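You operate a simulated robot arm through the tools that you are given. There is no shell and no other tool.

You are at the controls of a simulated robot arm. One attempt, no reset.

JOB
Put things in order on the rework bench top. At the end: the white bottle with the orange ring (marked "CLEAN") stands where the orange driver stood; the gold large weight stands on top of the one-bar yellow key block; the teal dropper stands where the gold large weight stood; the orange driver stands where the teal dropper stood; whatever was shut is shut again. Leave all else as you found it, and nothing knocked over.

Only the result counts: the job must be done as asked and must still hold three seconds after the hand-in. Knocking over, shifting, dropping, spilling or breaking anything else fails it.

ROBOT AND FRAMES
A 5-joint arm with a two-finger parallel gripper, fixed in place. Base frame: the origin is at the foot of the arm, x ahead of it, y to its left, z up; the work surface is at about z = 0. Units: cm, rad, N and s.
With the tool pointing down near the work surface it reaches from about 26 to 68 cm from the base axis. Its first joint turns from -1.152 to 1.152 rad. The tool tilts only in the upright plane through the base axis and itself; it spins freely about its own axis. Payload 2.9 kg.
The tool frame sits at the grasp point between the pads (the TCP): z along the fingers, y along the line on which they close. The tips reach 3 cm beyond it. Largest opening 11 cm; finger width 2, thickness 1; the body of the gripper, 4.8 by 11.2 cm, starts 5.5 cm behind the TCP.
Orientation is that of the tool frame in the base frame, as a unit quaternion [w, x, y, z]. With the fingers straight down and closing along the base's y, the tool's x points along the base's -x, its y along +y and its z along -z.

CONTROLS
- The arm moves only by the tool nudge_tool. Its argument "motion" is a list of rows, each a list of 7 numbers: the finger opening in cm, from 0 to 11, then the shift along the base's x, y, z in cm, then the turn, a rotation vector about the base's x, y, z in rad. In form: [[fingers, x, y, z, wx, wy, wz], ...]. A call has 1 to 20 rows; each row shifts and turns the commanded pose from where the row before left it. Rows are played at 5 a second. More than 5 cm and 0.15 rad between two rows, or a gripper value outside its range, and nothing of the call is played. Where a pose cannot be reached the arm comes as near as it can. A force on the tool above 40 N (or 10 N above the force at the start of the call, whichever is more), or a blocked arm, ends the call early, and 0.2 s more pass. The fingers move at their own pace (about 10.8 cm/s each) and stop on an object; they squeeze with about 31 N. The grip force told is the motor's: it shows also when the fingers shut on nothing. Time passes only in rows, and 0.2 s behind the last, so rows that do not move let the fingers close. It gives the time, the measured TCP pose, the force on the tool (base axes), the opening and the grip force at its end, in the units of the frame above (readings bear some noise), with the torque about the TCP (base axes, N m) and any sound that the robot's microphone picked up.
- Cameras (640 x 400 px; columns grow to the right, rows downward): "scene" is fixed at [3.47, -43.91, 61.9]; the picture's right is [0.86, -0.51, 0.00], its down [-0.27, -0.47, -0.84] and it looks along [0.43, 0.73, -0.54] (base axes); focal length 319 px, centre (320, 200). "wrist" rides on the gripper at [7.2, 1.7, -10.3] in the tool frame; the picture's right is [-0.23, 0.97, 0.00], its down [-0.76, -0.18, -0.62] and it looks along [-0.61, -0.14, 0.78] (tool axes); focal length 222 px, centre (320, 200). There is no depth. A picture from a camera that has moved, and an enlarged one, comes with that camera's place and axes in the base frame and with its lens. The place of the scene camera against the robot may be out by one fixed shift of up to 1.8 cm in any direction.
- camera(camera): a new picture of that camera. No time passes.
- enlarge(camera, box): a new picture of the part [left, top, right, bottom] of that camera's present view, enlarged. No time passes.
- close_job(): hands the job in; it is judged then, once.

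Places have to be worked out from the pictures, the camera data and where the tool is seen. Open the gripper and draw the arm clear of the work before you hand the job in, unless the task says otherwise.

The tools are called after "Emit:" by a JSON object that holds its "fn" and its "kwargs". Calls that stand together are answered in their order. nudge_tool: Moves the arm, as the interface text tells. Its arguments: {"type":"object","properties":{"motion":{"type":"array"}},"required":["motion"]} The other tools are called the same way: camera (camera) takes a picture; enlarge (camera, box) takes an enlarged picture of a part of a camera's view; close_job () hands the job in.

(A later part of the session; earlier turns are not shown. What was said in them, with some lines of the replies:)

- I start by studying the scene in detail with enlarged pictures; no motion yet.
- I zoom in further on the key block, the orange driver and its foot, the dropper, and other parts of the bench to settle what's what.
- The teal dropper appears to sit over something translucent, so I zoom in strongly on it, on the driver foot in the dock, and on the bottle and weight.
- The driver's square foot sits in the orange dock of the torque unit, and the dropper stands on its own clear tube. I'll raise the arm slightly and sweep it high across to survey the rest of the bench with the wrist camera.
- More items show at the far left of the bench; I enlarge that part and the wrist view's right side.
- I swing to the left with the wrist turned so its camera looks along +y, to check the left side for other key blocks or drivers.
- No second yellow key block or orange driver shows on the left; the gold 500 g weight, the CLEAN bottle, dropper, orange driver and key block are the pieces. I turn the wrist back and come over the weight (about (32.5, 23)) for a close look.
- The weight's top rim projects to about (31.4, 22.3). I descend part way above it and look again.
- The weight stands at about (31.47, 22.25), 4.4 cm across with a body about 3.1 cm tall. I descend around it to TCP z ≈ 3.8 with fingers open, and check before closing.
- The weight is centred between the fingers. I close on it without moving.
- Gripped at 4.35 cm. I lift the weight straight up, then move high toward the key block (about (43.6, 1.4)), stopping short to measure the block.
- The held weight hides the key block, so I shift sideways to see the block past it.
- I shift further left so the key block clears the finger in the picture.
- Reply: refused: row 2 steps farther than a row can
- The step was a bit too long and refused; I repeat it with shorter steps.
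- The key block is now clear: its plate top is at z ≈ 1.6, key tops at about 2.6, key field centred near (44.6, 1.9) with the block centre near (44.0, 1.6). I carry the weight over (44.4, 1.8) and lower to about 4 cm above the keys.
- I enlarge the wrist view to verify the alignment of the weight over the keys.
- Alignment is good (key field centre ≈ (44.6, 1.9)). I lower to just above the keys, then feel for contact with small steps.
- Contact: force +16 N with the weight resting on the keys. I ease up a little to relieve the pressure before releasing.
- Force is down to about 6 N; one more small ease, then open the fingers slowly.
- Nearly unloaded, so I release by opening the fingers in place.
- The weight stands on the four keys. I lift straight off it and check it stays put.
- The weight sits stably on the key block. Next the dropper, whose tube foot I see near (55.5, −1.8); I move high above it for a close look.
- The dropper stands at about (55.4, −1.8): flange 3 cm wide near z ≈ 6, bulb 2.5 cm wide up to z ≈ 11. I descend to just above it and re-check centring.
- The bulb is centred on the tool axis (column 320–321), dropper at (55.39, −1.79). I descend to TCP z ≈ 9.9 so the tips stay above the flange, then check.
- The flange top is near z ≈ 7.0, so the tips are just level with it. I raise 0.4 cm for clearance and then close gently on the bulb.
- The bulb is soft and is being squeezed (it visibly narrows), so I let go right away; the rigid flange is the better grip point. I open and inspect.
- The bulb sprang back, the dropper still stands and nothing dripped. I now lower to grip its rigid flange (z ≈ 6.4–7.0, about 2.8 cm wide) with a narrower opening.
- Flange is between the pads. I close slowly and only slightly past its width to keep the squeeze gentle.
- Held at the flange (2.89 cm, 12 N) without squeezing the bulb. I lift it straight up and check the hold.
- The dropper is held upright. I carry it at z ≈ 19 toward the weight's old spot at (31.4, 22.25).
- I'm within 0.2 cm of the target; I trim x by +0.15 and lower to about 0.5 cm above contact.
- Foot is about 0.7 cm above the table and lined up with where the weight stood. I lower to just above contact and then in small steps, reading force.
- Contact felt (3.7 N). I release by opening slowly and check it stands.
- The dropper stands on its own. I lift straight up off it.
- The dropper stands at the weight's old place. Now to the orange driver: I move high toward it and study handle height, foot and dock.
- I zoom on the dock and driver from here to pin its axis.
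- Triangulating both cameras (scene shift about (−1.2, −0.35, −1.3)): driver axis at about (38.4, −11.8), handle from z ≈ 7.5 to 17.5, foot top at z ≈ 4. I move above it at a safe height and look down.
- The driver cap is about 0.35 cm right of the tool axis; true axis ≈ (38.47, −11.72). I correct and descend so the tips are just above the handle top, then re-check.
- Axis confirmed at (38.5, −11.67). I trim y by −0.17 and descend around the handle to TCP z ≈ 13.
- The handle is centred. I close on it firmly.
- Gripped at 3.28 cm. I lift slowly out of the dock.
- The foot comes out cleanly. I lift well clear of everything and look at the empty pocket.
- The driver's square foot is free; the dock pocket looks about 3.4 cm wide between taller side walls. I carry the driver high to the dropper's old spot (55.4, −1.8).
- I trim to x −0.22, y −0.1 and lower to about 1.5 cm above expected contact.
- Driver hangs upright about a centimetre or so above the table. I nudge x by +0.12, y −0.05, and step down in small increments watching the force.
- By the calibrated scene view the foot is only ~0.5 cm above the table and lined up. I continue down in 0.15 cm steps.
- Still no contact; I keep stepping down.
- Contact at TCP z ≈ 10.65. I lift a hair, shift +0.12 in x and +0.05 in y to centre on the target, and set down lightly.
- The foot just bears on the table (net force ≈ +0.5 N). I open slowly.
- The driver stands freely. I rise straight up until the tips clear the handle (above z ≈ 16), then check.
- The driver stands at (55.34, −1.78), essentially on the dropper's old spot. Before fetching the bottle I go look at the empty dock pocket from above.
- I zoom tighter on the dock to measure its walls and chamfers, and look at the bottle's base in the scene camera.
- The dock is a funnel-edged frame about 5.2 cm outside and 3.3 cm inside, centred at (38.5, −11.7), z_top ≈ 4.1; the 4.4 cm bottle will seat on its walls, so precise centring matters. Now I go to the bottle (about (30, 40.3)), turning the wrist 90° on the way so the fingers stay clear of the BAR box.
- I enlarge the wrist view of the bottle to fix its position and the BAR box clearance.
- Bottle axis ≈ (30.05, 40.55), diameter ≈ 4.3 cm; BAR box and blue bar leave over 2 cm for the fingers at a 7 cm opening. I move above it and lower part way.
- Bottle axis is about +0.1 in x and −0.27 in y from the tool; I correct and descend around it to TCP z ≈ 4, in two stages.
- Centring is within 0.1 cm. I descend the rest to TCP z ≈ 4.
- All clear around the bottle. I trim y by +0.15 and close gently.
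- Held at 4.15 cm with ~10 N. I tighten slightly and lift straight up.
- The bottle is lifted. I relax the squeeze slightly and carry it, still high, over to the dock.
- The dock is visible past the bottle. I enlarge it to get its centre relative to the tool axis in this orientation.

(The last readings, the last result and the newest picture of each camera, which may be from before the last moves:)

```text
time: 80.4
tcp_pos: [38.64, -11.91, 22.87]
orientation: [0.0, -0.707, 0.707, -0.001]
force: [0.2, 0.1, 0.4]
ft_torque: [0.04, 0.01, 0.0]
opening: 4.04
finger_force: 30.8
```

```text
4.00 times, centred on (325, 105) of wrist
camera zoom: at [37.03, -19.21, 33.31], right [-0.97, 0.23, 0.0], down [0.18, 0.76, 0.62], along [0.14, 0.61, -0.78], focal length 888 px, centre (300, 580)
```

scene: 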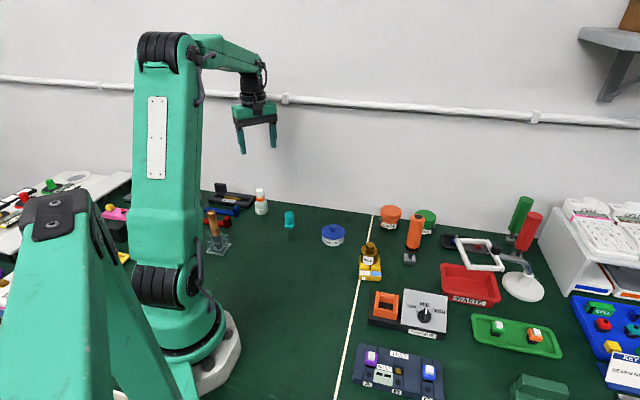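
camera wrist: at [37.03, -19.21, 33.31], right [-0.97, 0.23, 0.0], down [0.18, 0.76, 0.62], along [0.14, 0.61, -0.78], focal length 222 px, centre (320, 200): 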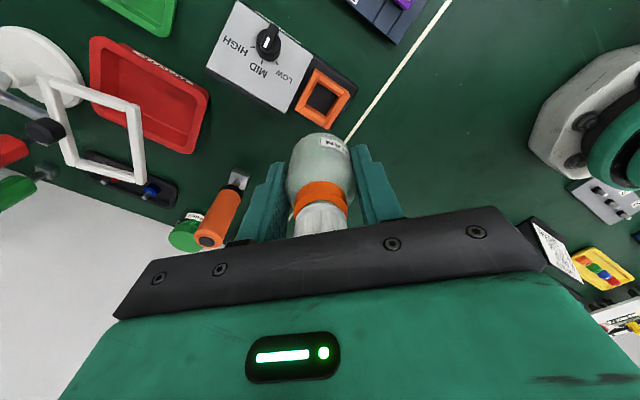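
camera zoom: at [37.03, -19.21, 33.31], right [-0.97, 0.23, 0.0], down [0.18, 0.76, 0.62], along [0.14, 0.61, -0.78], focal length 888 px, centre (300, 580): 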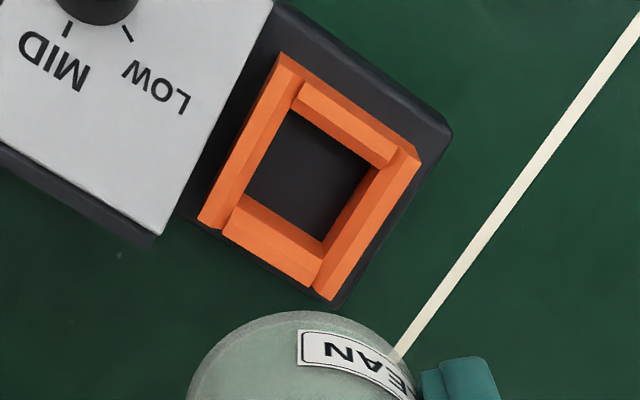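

Dock centre in this view is (38.5, −11.74); the bottle axis sits about +0.2 in y from the TCP. I trim the position and lower to roughly 1 cm above the frame.

Emit:
{"fn": "nudge_tool", "kwargs": {"motion": [[3.9, -0.2, 0.04, -2, 0, 0, 0], [3.9, 0, 0, -3.5, 0, 0, 0], [3.9, 0, 0, -3.5, 0, 0, 0], [3.9, 0, 0, -2.5, 0, 0, 0], [3.9, 0, 0, -1.5, 0, 0, 0], [3.9, 0, 0, 0, 0, 0, 0], [3.9, 0, 0, 0, 0, 0, 0]]}}

Emit:
{"fn": "enlarge", "kwargs": {"camera": "wrist", "box": [250, 70, 390, 190]}}

Emit:
{"fn": "enlarge", "kwargs": {"camera": "scene", "box": [360, 240, 430, 330]}}

```text
time: 82.0
tcp_pos: [38.46, -11.73, 9.78]
orientation: [0.0, 0.707, -0.707, 0.0]
force: [-0.1, 0.9, -0.4]
ft_torque: [-0.02, -0.01, 0.0]
opening: 4.04
finger_force: 30.6
```

```text
3.33 times, centred on (320, 130) of wrist
camera zoom: at [36.81, -19.06, 20.22], right [-0.97, 0.23, 0.0], down [0.18, 0.76, 0.62], along [0.14, 0.61, -0.78], focal length 740 px, centre (320, 433)
```

zoom: 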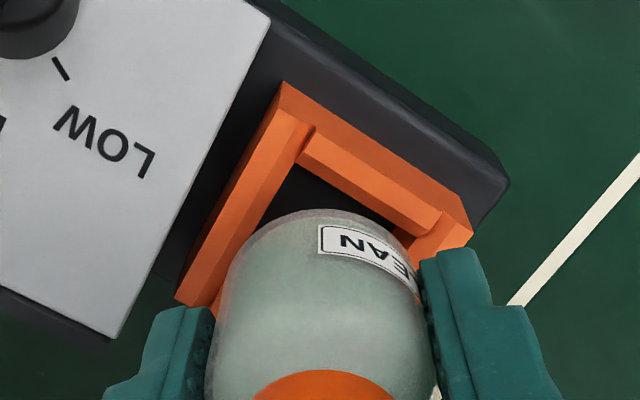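

```text
4.44 times, centred on (395, 285) of scene
camera zoom: at [3.47, -43.91, 61.9], right [0.86, -0.51, 0.0], down [-0.27, -0.47, -0.84], along [0.43, 0.73, -0.54], focal length 1416 px, centre (-13, -178)
```

zoom: 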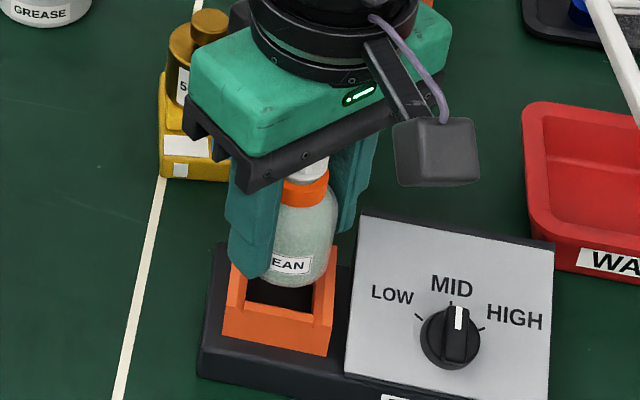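

Alignment agrees to about 0.1 cm; I shift y by −0.1 and lower toward contact in small steps.

Emit:
{"fn": "nudge_tool", "kwargs": {"motion": [[3.9, 0, -0.1, -0.5, 0, 0, 0], [3.9, 0, 0, -0.5, 0, 0, 0], [3.9, 0, 0, 0, 0, 0, 0], [3.9, 0, 0, 0, 0, 0, 0]]}}

Emit:
{"fn": "enlarge", "kwargs": {"camera": "scene", "box": [370, 275, 420, 325]}}

Emit:
{"fn": "enlarge", "kwargs": {"camera": "wrist", "box": [250, 70, 390, 190]}}

```text
time: 83.0
tcp_pos: [38.36, -11.81, 8.97]
orientation: [0.0, 0.707, -0.707, 0.0]
force: [-0.7, 0.0, -1.1]
ft_torque: [0.0, 0.0, 0.01]
opening: 4.06
finger_force: 30.9
```

```text
8.00 times, centred on (395, 300) of scene
camera zoom: at [3.47, -43.91, 61.9], right [0.86, -0.51, 0.0], down [-0.27, -0.47, -0.84], along [0.43, 0.73, -0.54], focal length 2550 px, centre (-280, -600)
```

zoom: 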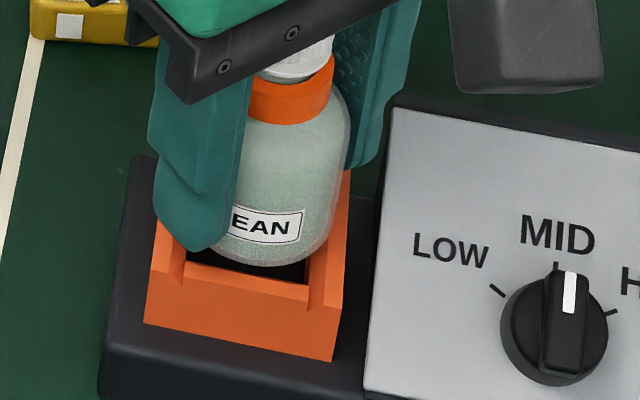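

```text
3.33 times, centred on (320, 130) of wrist
camera zoom: at [36.76, -19.22, 19.25], right [-0.97, 0.23, 0.0], down [0.18, 0.76, 0.62], along [0.14, 0.61, -0.78], focal length 740 px, centre (320, 433)
```

zoom: 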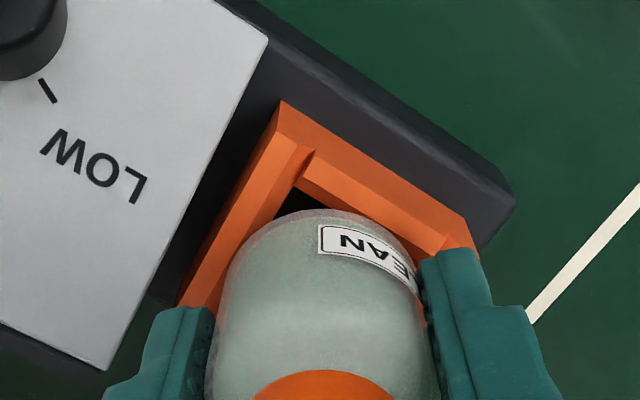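

Projection of the scene camera puts the bottle within about 0.15 cm of the dock centre. I lower 0.6 more, then feel for contact.

Emit:
{"fn": "nudge_tool", "kwargs": {"motion": [[3.9, 0, 0, -0.3, 0, 0, 0], [3.9, 0, 0, -0.3, 0, 0, 0], [3.9, 0, 0, 0, 0, 0, 0]]}}

Emit:
{"fn": "enlarge", "kwargs": {"camera": "scene", "box": [370, 275, 420, 325]}}

Emit:
{"fn": "enlarge", "kwargs": {"camera": "wrist", "box": [250, 70, 390, 190]}}

```text
time: 83.8
tcp_pos: [38.5, -11.95, 8.45]
orientation: [0.001, -0.707, 0.707, -0.001]
force: [1.6, 2.8, 3.9]
ft_torque: [0.05, 0.03, -0.01]
opening: 4.06
finger_force: 31.4
```

```text
8.00 times, centred on (395, 300) of scene
camera zoom: at [3.47, -43.91, 61.9], right [0.86, -0.51, 0.0], down [-0.27, -0.47, -0.84], along [0.43, 0.73, -0.54], focal length 2550 px, centre (-280, -600)
```

zoom: 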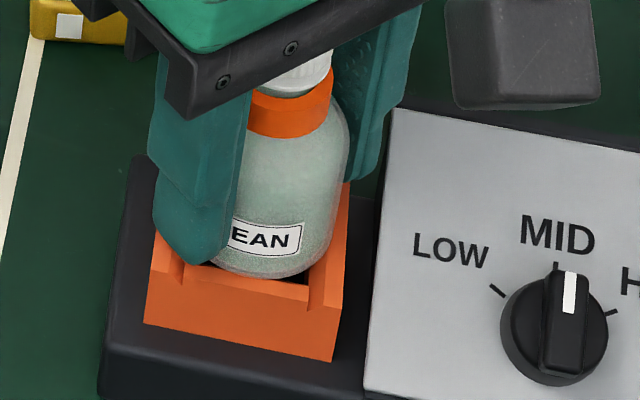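

```text
3.33 times, centred on (320, 130) of wrist
camera zoom: at [36.76, -19.26, 18.78], right [-0.97, 0.23, 0.0], down [0.18, 0.76, 0.62], along [0.14, 0.61, -0.78], focal length 740 px, centre (320, 433)
```

zoom: 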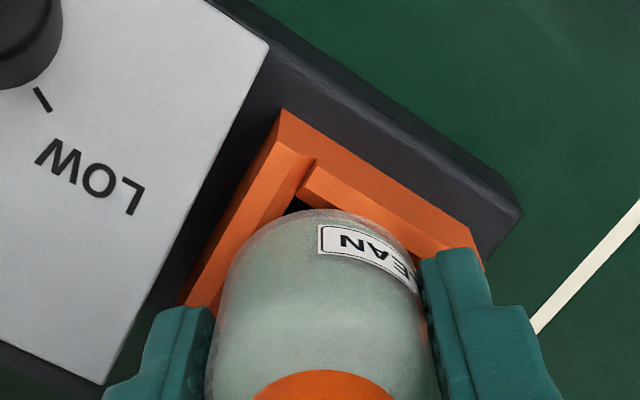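

Light contact with a sideways component suggests the bottle is ~0.1 cm too far toward the front wall. I lift slightly, shift by (+0.06, +0.1), and set down again.

Emit:
{"fn": "nudge_tool", "kwargs": {"motion": [[3.9, 0, 0, 0.2, 0, 0, 0], [3.9, 0.06, 0.1, 0, 0, 0, 0], [3.9, 0, 0, -0.15, 0, 0, 0], [3.9, 0, 0, 0, 0, 0, 0]]}}

```text
time: 84.8
tcp_pos: [38.52, -11.9, 8.4]
orientation: [-0.001, -0.707, 0.707, 0.0]
force: [-0.2, -0.3, -0.3]
ft_torque: [-0.01, 0.02, 0.01]
opening: 4.08
finger_force: 30.5
```

Emit:
{"fn": "nudge_tool", "kwargs": {"motion": [[3.9, 0, 0, -0.1, 0, 0, 0], [3.9, 0, 0, 0, 0, 0, 0]]}}

```text
time: 85.4
tcp_pos: [38.55, -11.88, 8.41]
orientation: [0.001, -0.707, 0.707, 0.0]
force: [0.5, -0.8, 2.8]
ft_torque: [-0.02, 0.0, -0.02]
opening: 4.05
finger_force: 31.4
```

Contact now with hardly any sideways force. I press 0.08 more to see whether it is firmly seated.

Emit:
{"fn": "nudge_tool", "kwargs": {"motion": [[3.9, 0, 0, -0.08, 0, 0, 0], [3.9, 0, 0, 0, 0, 0, 0]]}}

Emit:
{"fn": "enlarge", "kwargs": {"camera": "scene", "box": [370, 275, 420, 325]}}

```text
time: 86.0
tcp_pos: [38.65, -11.86, 8.32]
orientation: [0.0, -0.707, 0.707, 0.0]
force: [0.4, 3.0, 11.1]
ft_torque: [0.09, -0.02, -0.01]
opening: 4.06
finger_force: 30.9
```

```text
8.00 times, centred on (395, 300) of scene
camera zoom: at [3.47, -43.91, 61.9], right [0.86, -0.51, 0.0], down [-0.27, -0.47, -0.84], along [0.43, 0.73, -0.54], focal length 2550 px, centre (-280, -600)
```

zoom: 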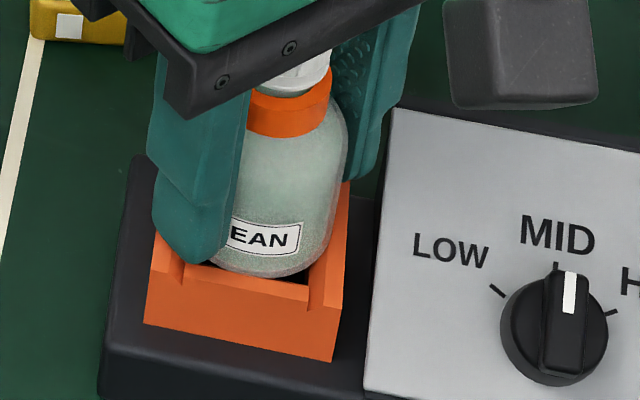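

Seated firmly on the frame (8 N for 0.08 cm). I ease back and then open slowly.

Emit:
{"fn": "nudge_tool", "kwargs": {"motion": [[3.9, 0, 0, 0.08, 0, 0, 0], [3.9, 0, 0, 0, 0, 0, 0]]}}

```text
time: 86.6
tcp_pos: [38.56, -11.91, 8.26]
orientation: [0.0, 0.708, -0.707, 0.001]
force: [5.3, 1.0, 2.3]
ft_torque: [0.02, -0.16, 0.0]
opening: 4.06
finger_force: 31.3
```

Nearly unloaded; I open in small increments.

Emit:
{"fn": "nudge_tool", "kwargs": {"motion": [[4.0, 0, 0, 0, 0, 0, 0], [4.1, 0, 0, 0, 0, 0, 0], [4.2, 0, 0, 0, 0, 0, 0], [4.35, 0, 0, 0, 0, 0, 0], [4.6, 0, 0, 0, 0, 0, 0], [4.6, 0, 0, 0, 0, 0, 0]]}}

Emit:
{"fn": "enlarge", "kwargs": {"camera": "scene", "box": [370, 275, 420, 325]}}

Emit:
{"fn": "enlarge", "kwargs": {"camera": "wrist", "box": [250, 70, 390, 190]}}

```text
time: 88.0
tcp_pos: [38.53, -11.95, 8.32]
orientation: [0.001, 0.708, -0.707, -0.001]
force: [0.6, 0.8, 0.4]
ft_torque: [0.0, 0.01, 0.03]
opening: 4.6
finger_force: 0.0
```

```text
8.00 times, centred on (395, 300) of scene
camera zoom: at [3.47, -43.91, 61.9], right [0.86, -0.51, 0.0], down [-0.27, -0.47, -0.84], along [0.43, 0.73, -0.54], focal length 2550 px, centre (-280, -600)
```

zoom: 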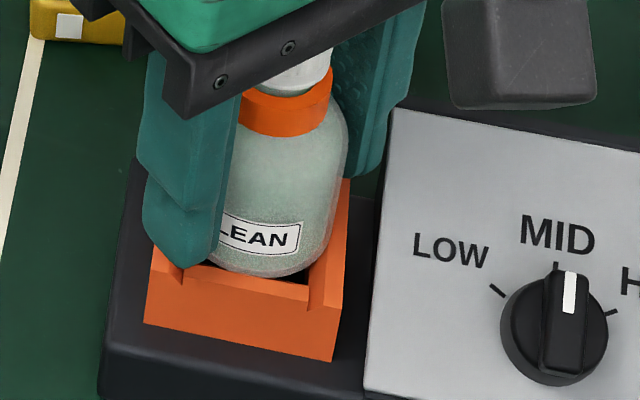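

```text
3.33 times, centred on (320, 130) of wrist
camera zoom: at [36.8, -19.14, 18.67], right [-0.97, 0.23, 0.0], down [0.18, 0.76, 0.62], along [0.14, 0.61, -0.78], focal length 740 px, centre (320, 433)
```

zoom: 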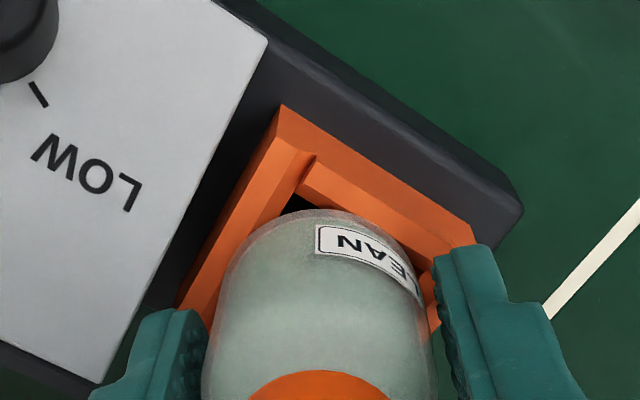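

The bottle holds still on the dock with the fingers just off it. I open further and wait a moment before withdrawing.

Emit:
{"fn": "nudge_tool", "kwargs": {"motion": [[5, 0, 0, 0, 0, 0, 0], [5.6, 0, 0, 0, 0, 0, 0], [6.4, 0, 0, 0, 0, 0, 0], [6.8, 0, 0, 0, 0, 0, 0], [6.8, 0, 0, 0, 0, 0, 0], [6.8, 0, 0, 0, 0, 0, 0]]}}

Emit:
{"fn": "enlarge", "kwargs": {"camera": "scene", "box": [370, 265, 420, 325]}}

Emit:
{"fn": "enlarge", "kwargs": {"camera": "wrist", "box": [250, 70, 390, 190]}}

```text
time: 89.4
tcp_pos: [38.28, -11.75, 8.28]
orientation: [0.002, 0.707, -0.707, -0.003]
force: [-21.1, 9.4, 6.4]
ft_torque: [0.18, 0.22, 0.17]
opening: 5.73
finger_force: 0.0
```

```text
6.67 times, centred on (395, 295) of scene
camera zoom: at [3.47, -43.91, 61.9], right [0.86, -0.51, 0.0], down [-0.27, -0.47, -0.84], along [0.43, 0.73, -0.54], focal length 2125 px, centre (-180, -433)
```

zoom: 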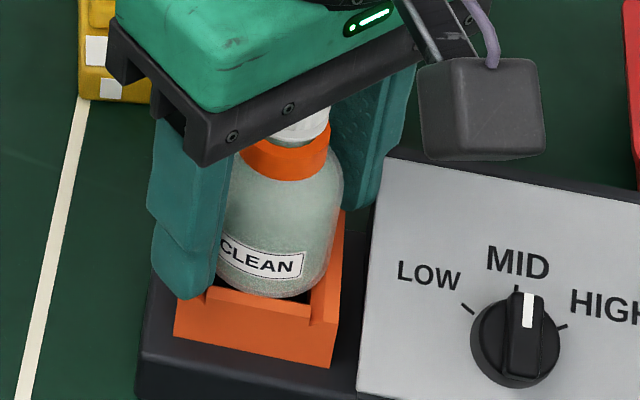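

```text
3.33 times, centred on (320, 130) of wrist
camera zoom: at [36.7, -19.09, 18.58], right [-0.97, 0.23, 0.01], down [0.18, 0.76, 0.62], along [0.14, 0.61, -0.78], focal length 740 px, centre (320, 433)
```

zoom: 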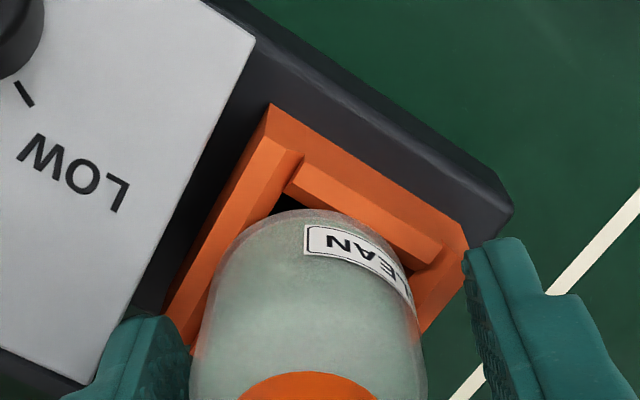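

The opening finger pressed against the TORQUE panel (force −21 N in x), so I immediately narrow the fingers again to relieve it.

Emit:
{"fn": "nudge_tool", "kwargs": {"motion": [[5.3, 0, 0, 0, 0, 0, 0], [5.0, 0, 0, 0, 0, 0, 0], [4.8, 0, 0, 0, 0, 0, 0], [4.8, 0, 0, 0, 0, 0, 0]]}}

Emit:
{"fn": "enlarge", "kwargs": {"camera": "scene", "box": [370, 275, 420, 325]}}

Emit:
{"fn": "enlarge", "kwargs": {"camera": "wrist", "box": [250, 70, 390, 190]}}

Emit:
{"fn": "enlarge", "kwargs": {"camera": "scene", "box": [340, 260, 460, 340]}}

```text
time: 90.4
tcp_pos: [38.49, -12.08, 8.39]
orientation: [0.002, -0.707, 0.707, -0.001]
force: [-0.7, 0.0, 0.3]
ft_torque: [-0.02, 0.05, -0.04]
opening: 4.81
finger_force: 0.1
```

```text
8.00 times, centred on (395, 300) of scene
camera zoom: at [3.47, -43.91, 61.9], right [0.86, -0.51, 0.0], down [-0.27, -0.47, -0.84], along [0.43, 0.73, -0.54], focal length 2550 px, centre (-280, -600)
```

zoom: 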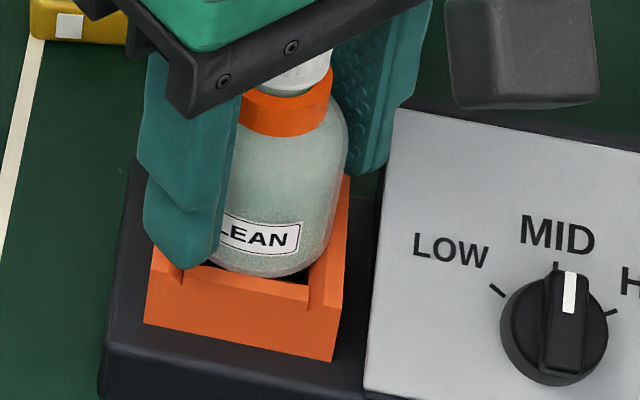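

```text
3.33 times, centred on (320, 130) of wrist
camera zoom: at [36.82, -19.2, 18.72], right [-0.97, 0.23, 0.0], down [0.18, 0.76, 0.62], along [0.14, 0.61, -0.78], focal length 740 px, centre (320, 433)
```

zoom: 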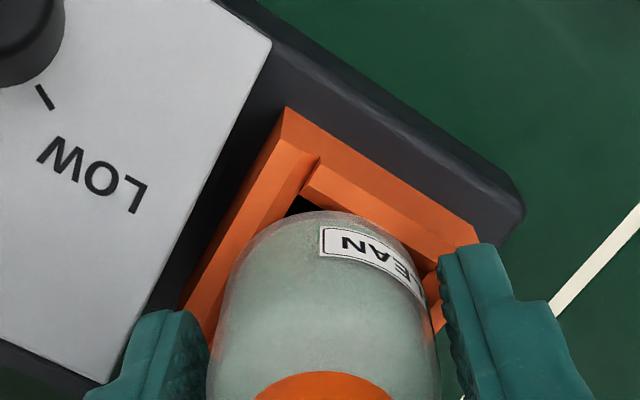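

```text
5.00 times, centred on (400, 300) of scene
camera zoom: at [3.47, -43.91, 61.9], right [0.86, -0.51, 0.0], down [-0.27, -0.47, -0.84], along [0.43, 0.73, -0.54], focal length 1594 px, centre (-80, -300)
```

zoom: 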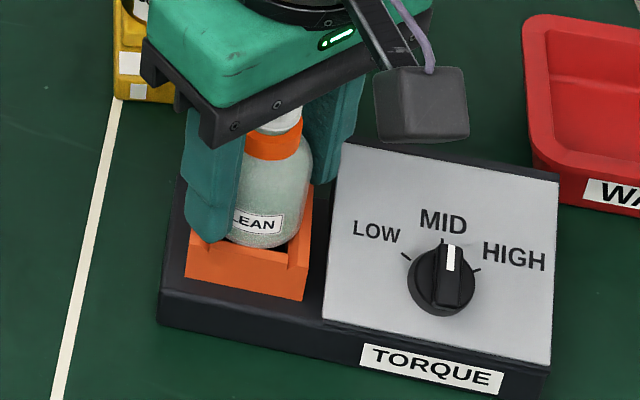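

The torque unit and bottle are unmoved (labels at identical pixels). Before lifting I zoom in on the gaps between fingers, bottle and panel.

Emit:
{"fn": "enlarge", "kwargs": {"camera": "wrist", "box": [260, 130, 320, 220]}}

Emit:
{"fn": "enlarge", "kwargs": {"camera": "wrist", "box": [330, 130, 400, 220]}}

```text
4.44 times, centred on (290, 175) of wrist
camera zoom: at [36.82, -19.2, 18.72], right [-0.97, 0.23, 0.0], down [0.18, 0.76, 0.62], along [0.14, 0.61, -0.78], focal length 987 px, centre (453, 311)
```

zoom: 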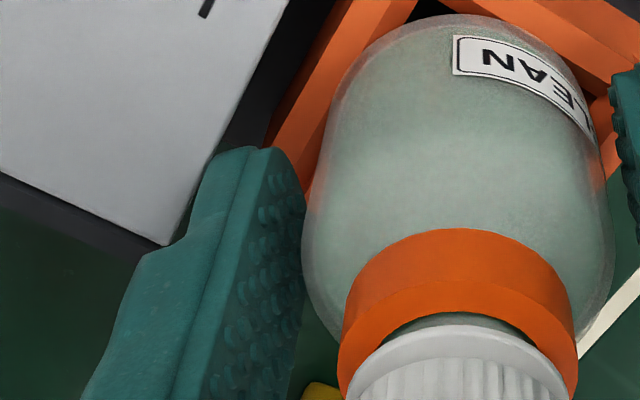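

```text
4.44 times, centred on (365, 175) of wrist
camera zoom: at [36.82, -19.2, 18.72], right [-0.97, 0.23, 0.0], down [0.18, 0.76, 0.62], along [0.14, 0.61, -0.78], focal length 987 px, centre (120, 311)
```

zoom: 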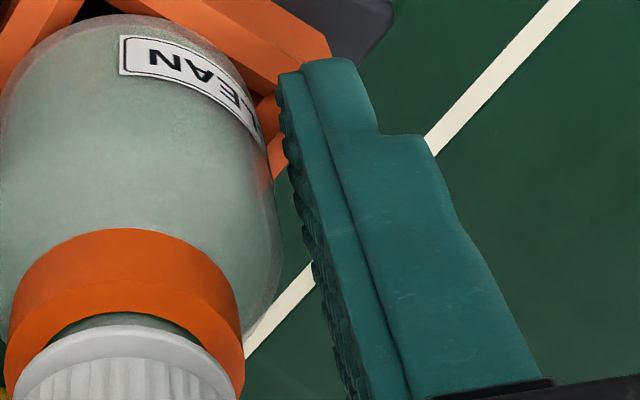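

The +x finger is close to the bottle, so I open to 5.0 (still clear of the panel) and lift in small steps, checking force.

Emit:
{"fn": "nudge_tool", "kwargs": {"motion": [[5.0, 0, 0, 0, 0, 0, 0], [5.0, 0, 0, 0.3, 0, 0, 0], [5.0, 0, 0, 0.4, 0, 0, 0], [5.0, 0, 0, 0, 0, 0, 0]]}}

Emit:
{"fn": "enlarge", "kwargs": {"camera": "scene", "box": [370, 275, 420, 325]}}

Emit:
{"fn": "enlarge", "kwargs": {"camera": "wrist", "box": [250, 70, 390, 190]}}

```text
time: 91.4
tcp_pos: [38.36, -11.88, 8.94]
orientation: [-0.001, 0.707, -0.707, 0.0]
force: [0.4, 0.1, -0.4]
ft_torque: [0.03, -0.02, -0.01]
opening: 5.02
finger_force: 0.1
```

```text
8.00 times, centred on (395, 300) of scene
camera zoom: at [3.47, -43.91, 61.9], right [0.86, -0.51, 0.0], down [-0.27, -0.47, -0.84], along [0.43, 0.73, -0.54], focal length 2550 px, centre (-280, -600)
```

zoom: 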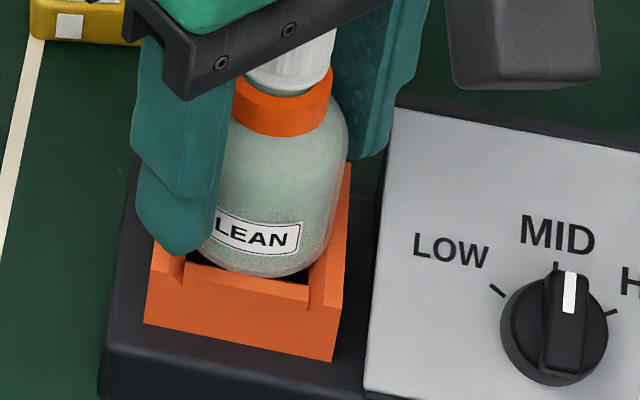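

```text
3.33 times, centred on (320, 130) of wrist
camera zoom: at [36.71, -19.16, 19.35], right [-0.97, 0.23, 0.0], down [0.18, 0.76, 0.62], along [0.14, 0.61, -0.78], focal length 740 px, centre (320, 433)
```

zoom: 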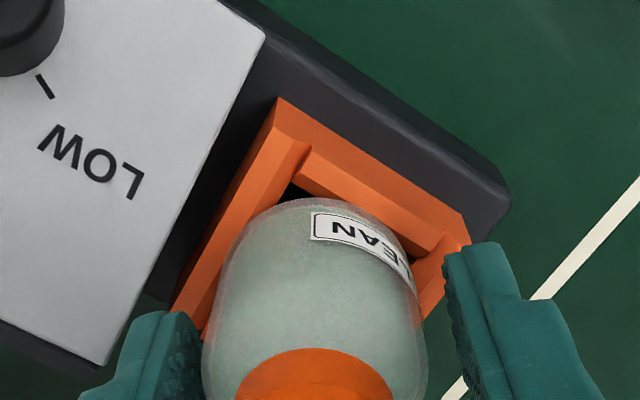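

The bottle stays put while I rise. I shift +0.1 in x to even the gaps and continue up.

Emit:
{"fn": "nudge_tool", "kwargs": {"motion": [[5.0, 0.1, 0, 0.3, 0, 0, 0], [5.1, 0, 0, 0.7, 0, 0, 0], [5.1, 0, 0, 0.8, 0, 0, 0], [5.1, 0, 0, 0, 0, 0, 0]]}}

Emit:
{"fn": "enlarge", "kwargs": {"camera": "scene", "box": [370, 265, 420, 325]}}

Emit:
{"fn": "enlarge", "kwargs": {"camera": "wrist", "box": [250, 70, 390, 210]}}

```text
time: 92.4
tcp_pos: [38.59, -11.81, 10.79]
orientation: [0.0, -0.707, 0.707, 0.0]
force: [-0.7, 0.3, 0.4]
ft_torque: [0.01, 0.0, 0.01]
opening: 5.1
finger_force: 0.0
```

```text
6.67 times, centred on (395, 295) of scene
camera zoom: at [3.47, -43.91, 61.9], right [0.86, -0.51, 0.0], down [-0.27, -0.47, -0.84], along [0.43, 0.73, -0.54], focal length 2125 px, centre (-180, -433)
```

zoom: 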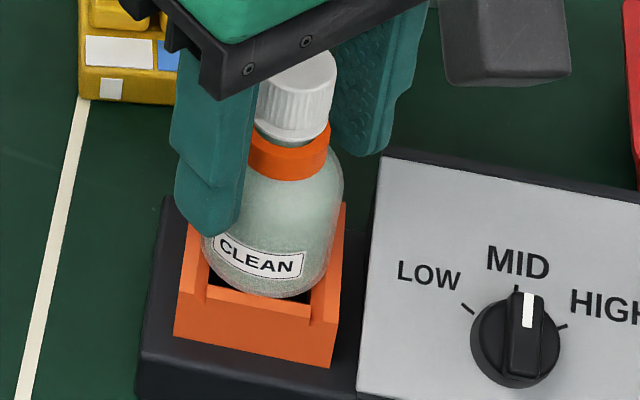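

```text
2.86 times, centred on (320, 140) of wrist
camera zoom: at [36.9, -19.09, 21.17], right [-0.97, 0.23, 0.0], down [0.18, 0.76, 0.62], along [0.14, 0.61, -0.78], focal length 635 px, centre (320, 371)
```

zoom: 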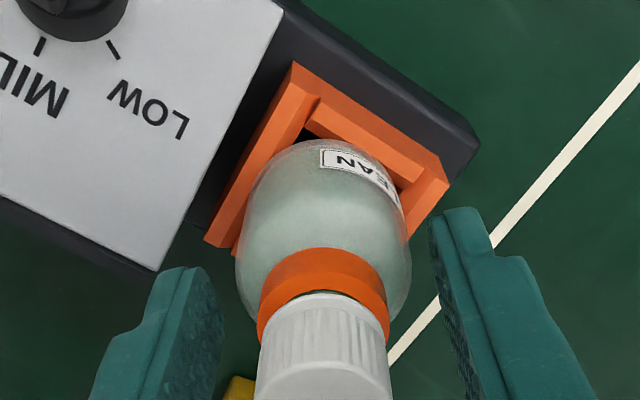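

The bottle stands upright on the dock. I rise straight up until well clear of the cap.

Emit:
{"fn": "nudge_tool", "kwargs": {"motion": [[5.2, 0, 0, 1.2, 0, 0, 0], [5.5, 0, 0, 2, 0, 0, 0], [6, 0, 0, 3, 0, 0, 0], [7, 0, 0, 4, 0, 0, 0], [8, 0, 0, 4, 0, 0, 0], [9, 0, 0, 2, 0, 0, 0], [9, 0, 0, 0, 0, 0, 0]]}}

Emit:
{"fn": "camera", "kwargs": {"camera": "wrist"}}

Emit:
{"fn": "enlarge", "kwargs": {"camera": "wrist", "box": [260, 60, 380, 160]}}

Emit:
{"fn": "enlarge", "kwargs": {"camera": "scene", "box": [350, 230, 450, 340]}}

```text
time: 94.0
tcp_pos: [38.83, -11.91, 27.07]
orientation: [0.0, -0.707, 0.707, 0.0]
force: [0.1, 0.9, -0.3]
ft_torque: [-0.02, 0.01, -0.02]
opening: 9.01
finger_force: 0.0
```

```text
taken
camera wrist: at [37.07, -19.14, 37.37], right [-0.97, 0.23, 0.0], down [0.18, 0.76, 0.62], along [0.14, 0.61, -0.78], focal length 222 px, centre (320, 200)
```

wrist: 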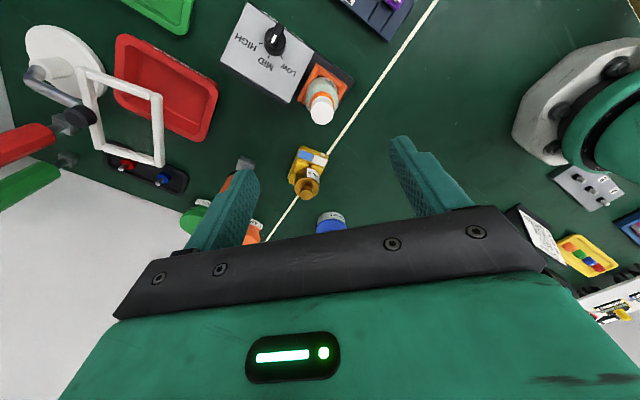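

```text
4.00 times, centred on (320, 110) of wrist
camera zoom: at [37.07, -19.14, 37.37], right [-0.97, 0.23, 0.0], down [0.18, 0.76, 0.62], along [0.14, 0.61, -0.78], focal length 888 px, centre (320, 560)
```

zoom: 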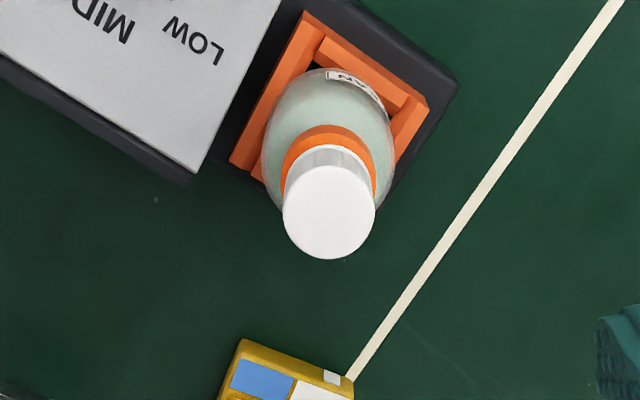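

```text
3.64 times, centred on (400, 285) of scene
camera zoom: at [3.47, -43.91, 61.9], right [0.86, -0.51, 0.0], down [-0.27, -0.47, -0.84], along [0.43, 0.73, -0.54], focal length 1159 px, centre (29, -109)
```

zoom: 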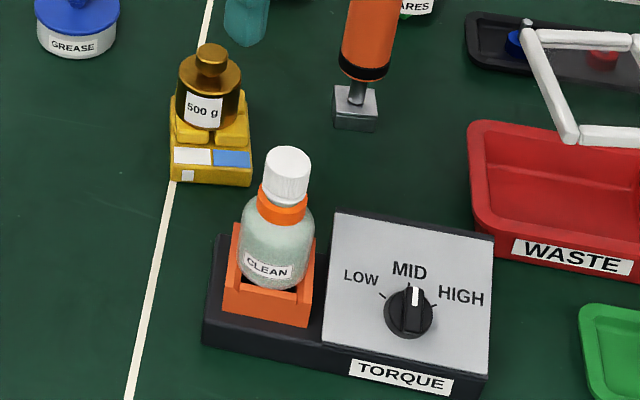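

All four pieces are in place: bottle at (38.58, −11.68). Nothing was opened along the way. I draw the arm up and back toward its starting pose, clear of the work.

Emit:
{"fn": "nudge_tool", "kwargs": {"motion": [[10, 0, 0, 3, 0, 0, 0], [11, 0, 1.5, 3, 0, 0, -0.1], [11, 0, 3, 0, 0, 0, -0.13], [11, 0, 3, 0, 0, 0, -0.13], [11, 0, 3, 0, 0, 0, -0.13], [11, 0, 3, 0, 0, 0, -0.13], [11, 0, 3, 0, 0, 0, -0.13], [11, 0, 3, 0, 0, 0, -0.13], [11, 0, 3, 0, 0, 0, -0.13], [11, 0, 3, 0, 0, 0, -0.13], [11, 0, 3, 0, 0, 0, -0.13], [11, 0, 3, 0, 0, 0, -0.13], [11, 0, 3, 0, 0, 0, -0.13], [11, 0, 2, 0, 0, 0, -0.04], [11, 0, 0, 0, 0, 0, 0]]}}

Emit:
{"fn": "camera", "kwargs": {"camera": "scene"}}

Emit:
{"fn": "enlarge", "kwargs": {"camera": "scene", "box": [360, 250, 456, 340]}}

Emit:
{"fn": "enlarge", "kwargs": {"camera": "scene", "box": [180, 160, 350, 266]}}

Emit:
{"fn": "enlarge", "kwargs": {"camera": "scene", "box": [340, 190, 500, 290]}}

Emit:
{"fn": "camera", "kwargs": {"camera": "wrist"}}

```text
time: 97.2
tcp_pos: [38.55, 24.79, 33.02]
orientation: [0.0, 0.0, 1.0, 0.0]
force: [-0.7, -0.9, 0.0]
ft_torque: [-0.02, 0.0, 0.0]
opening: 11.03
finger_force: 0.1
```

```text
taken
```

scene: 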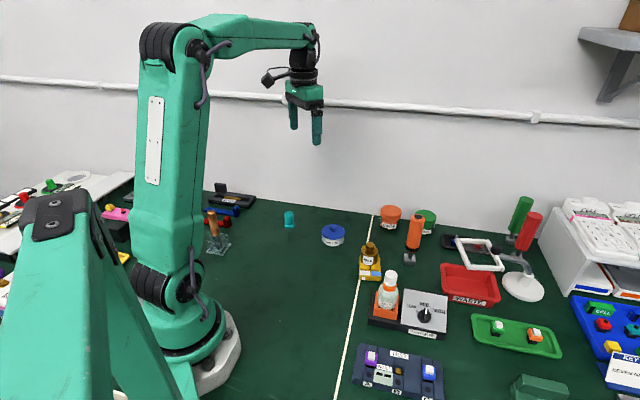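

```text
4.44 times, centred on (408, 295) of scene
camera zoom: at [3.47, -43.91, 61.9], right [0.86, -0.51, 0.0], down [-0.27, -0.47, -0.84], along [0.43, 0.73, -0.54], focal length 1416 px, centre (-71, -222)
```

zoom: 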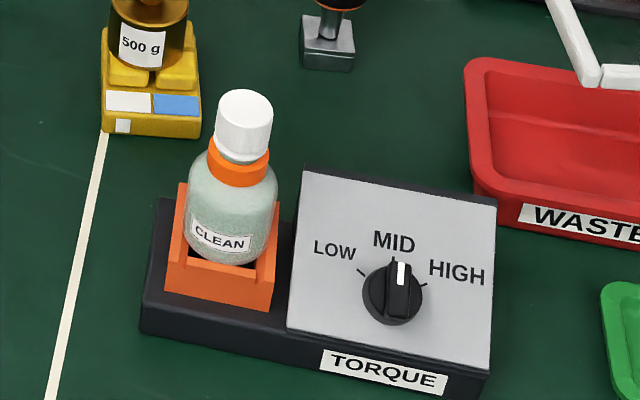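

```text
3.76 times, centred on (265, 213) of scene
camera zoom: at [3.47, -43.91, 61.9], right [0.86, -0.51, 0.0], down [-0.27, -0.47, -0.84], along [0.43, 0.73, -0.54], focal length 1200 px, centre (527, 151)
```

zoom: 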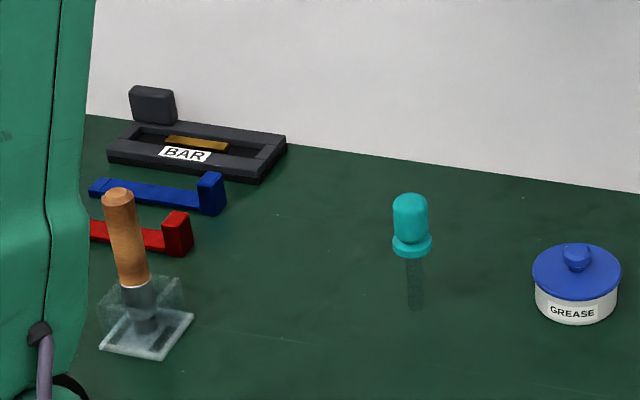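

```text
4.00 times, centred on (420, 240) of scene
camera zoom: at [3.47, -43.91, 61.9], right [0.86, -0.51, 0.0], down [-0.27, -0.47, -0.84], along [0.43, 0.73, -0.54], focal length 1275 px, centre (-80, 40)
```

zoom: 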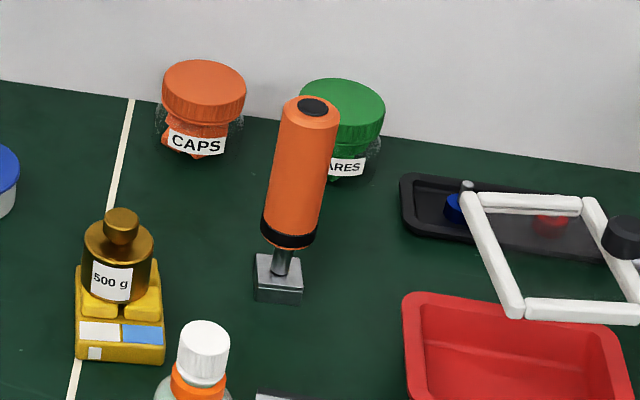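

```text
taken
camera wrist: at [31.32, 26.37, 43.42], right [0.23, 0.97, 0.0], down [0.76, -0.18, 0.62], along [0.61, -0.14, -0.78], focal length 222 px, centre (320, 200)
```

wrist: 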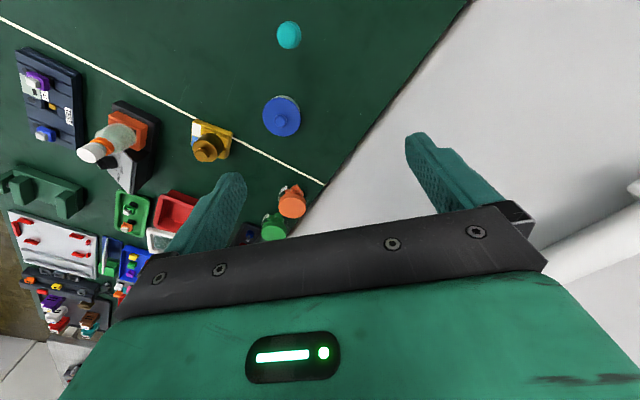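

Everything is in place and still: the bottle is on the dock, the weight is on the key block, and the dropper and driver are on their spots. The torque unit, key block and neighbours sit at the same pixels as at the start, and the arm is clear with the gripper open. I hand the job in.

Emit:
{"fn": "close_job", "kwargs": {}}

```text
The job is handed in.
```

I finished all four moves and handed the job in. At the last look everything was standing still and upright, and the arm was clear with its gripper open.

| Item | Where it stands now | Distance from target |
|---|---|---|
| Gold 500 g weight | on the four keys of the yellow key block | within about 0.4 cm of the keys' centre |
| Teal dropper | where the weight stood, at about (31.4, 22.2) | within about 0.2 cm |
| Orange driver | where the dropper stood, at about (55.3, −1.8) | within about 0.1 cm |
| CLEAN bottle | on the driver's orange dock, at about (38.6, −11.7) | within about 0.1 cm |

- **Bottle seat:** the bottle is about 4.2 cm across and the dock pocket only about 3.3 cm. It therefore stands on top of the dock's walls, about 2 cm higher than the driver's foot sat.
- **Dropper:** I first gripped it by its soft bulb and squeezed it briefly. I let go, saw no drips and the bulb sprang back, then moved it by its rigid flange.
- **Torque unit:** while I was releasing the bottle, one finger pressed the TORQUE panel with about 21 N. I backed off at once, and later pictures show the unit and the bottle in the same place.

Nothing was opened, so there was nothing to shut again. I also saw no sign that anything else on the bench had moved.
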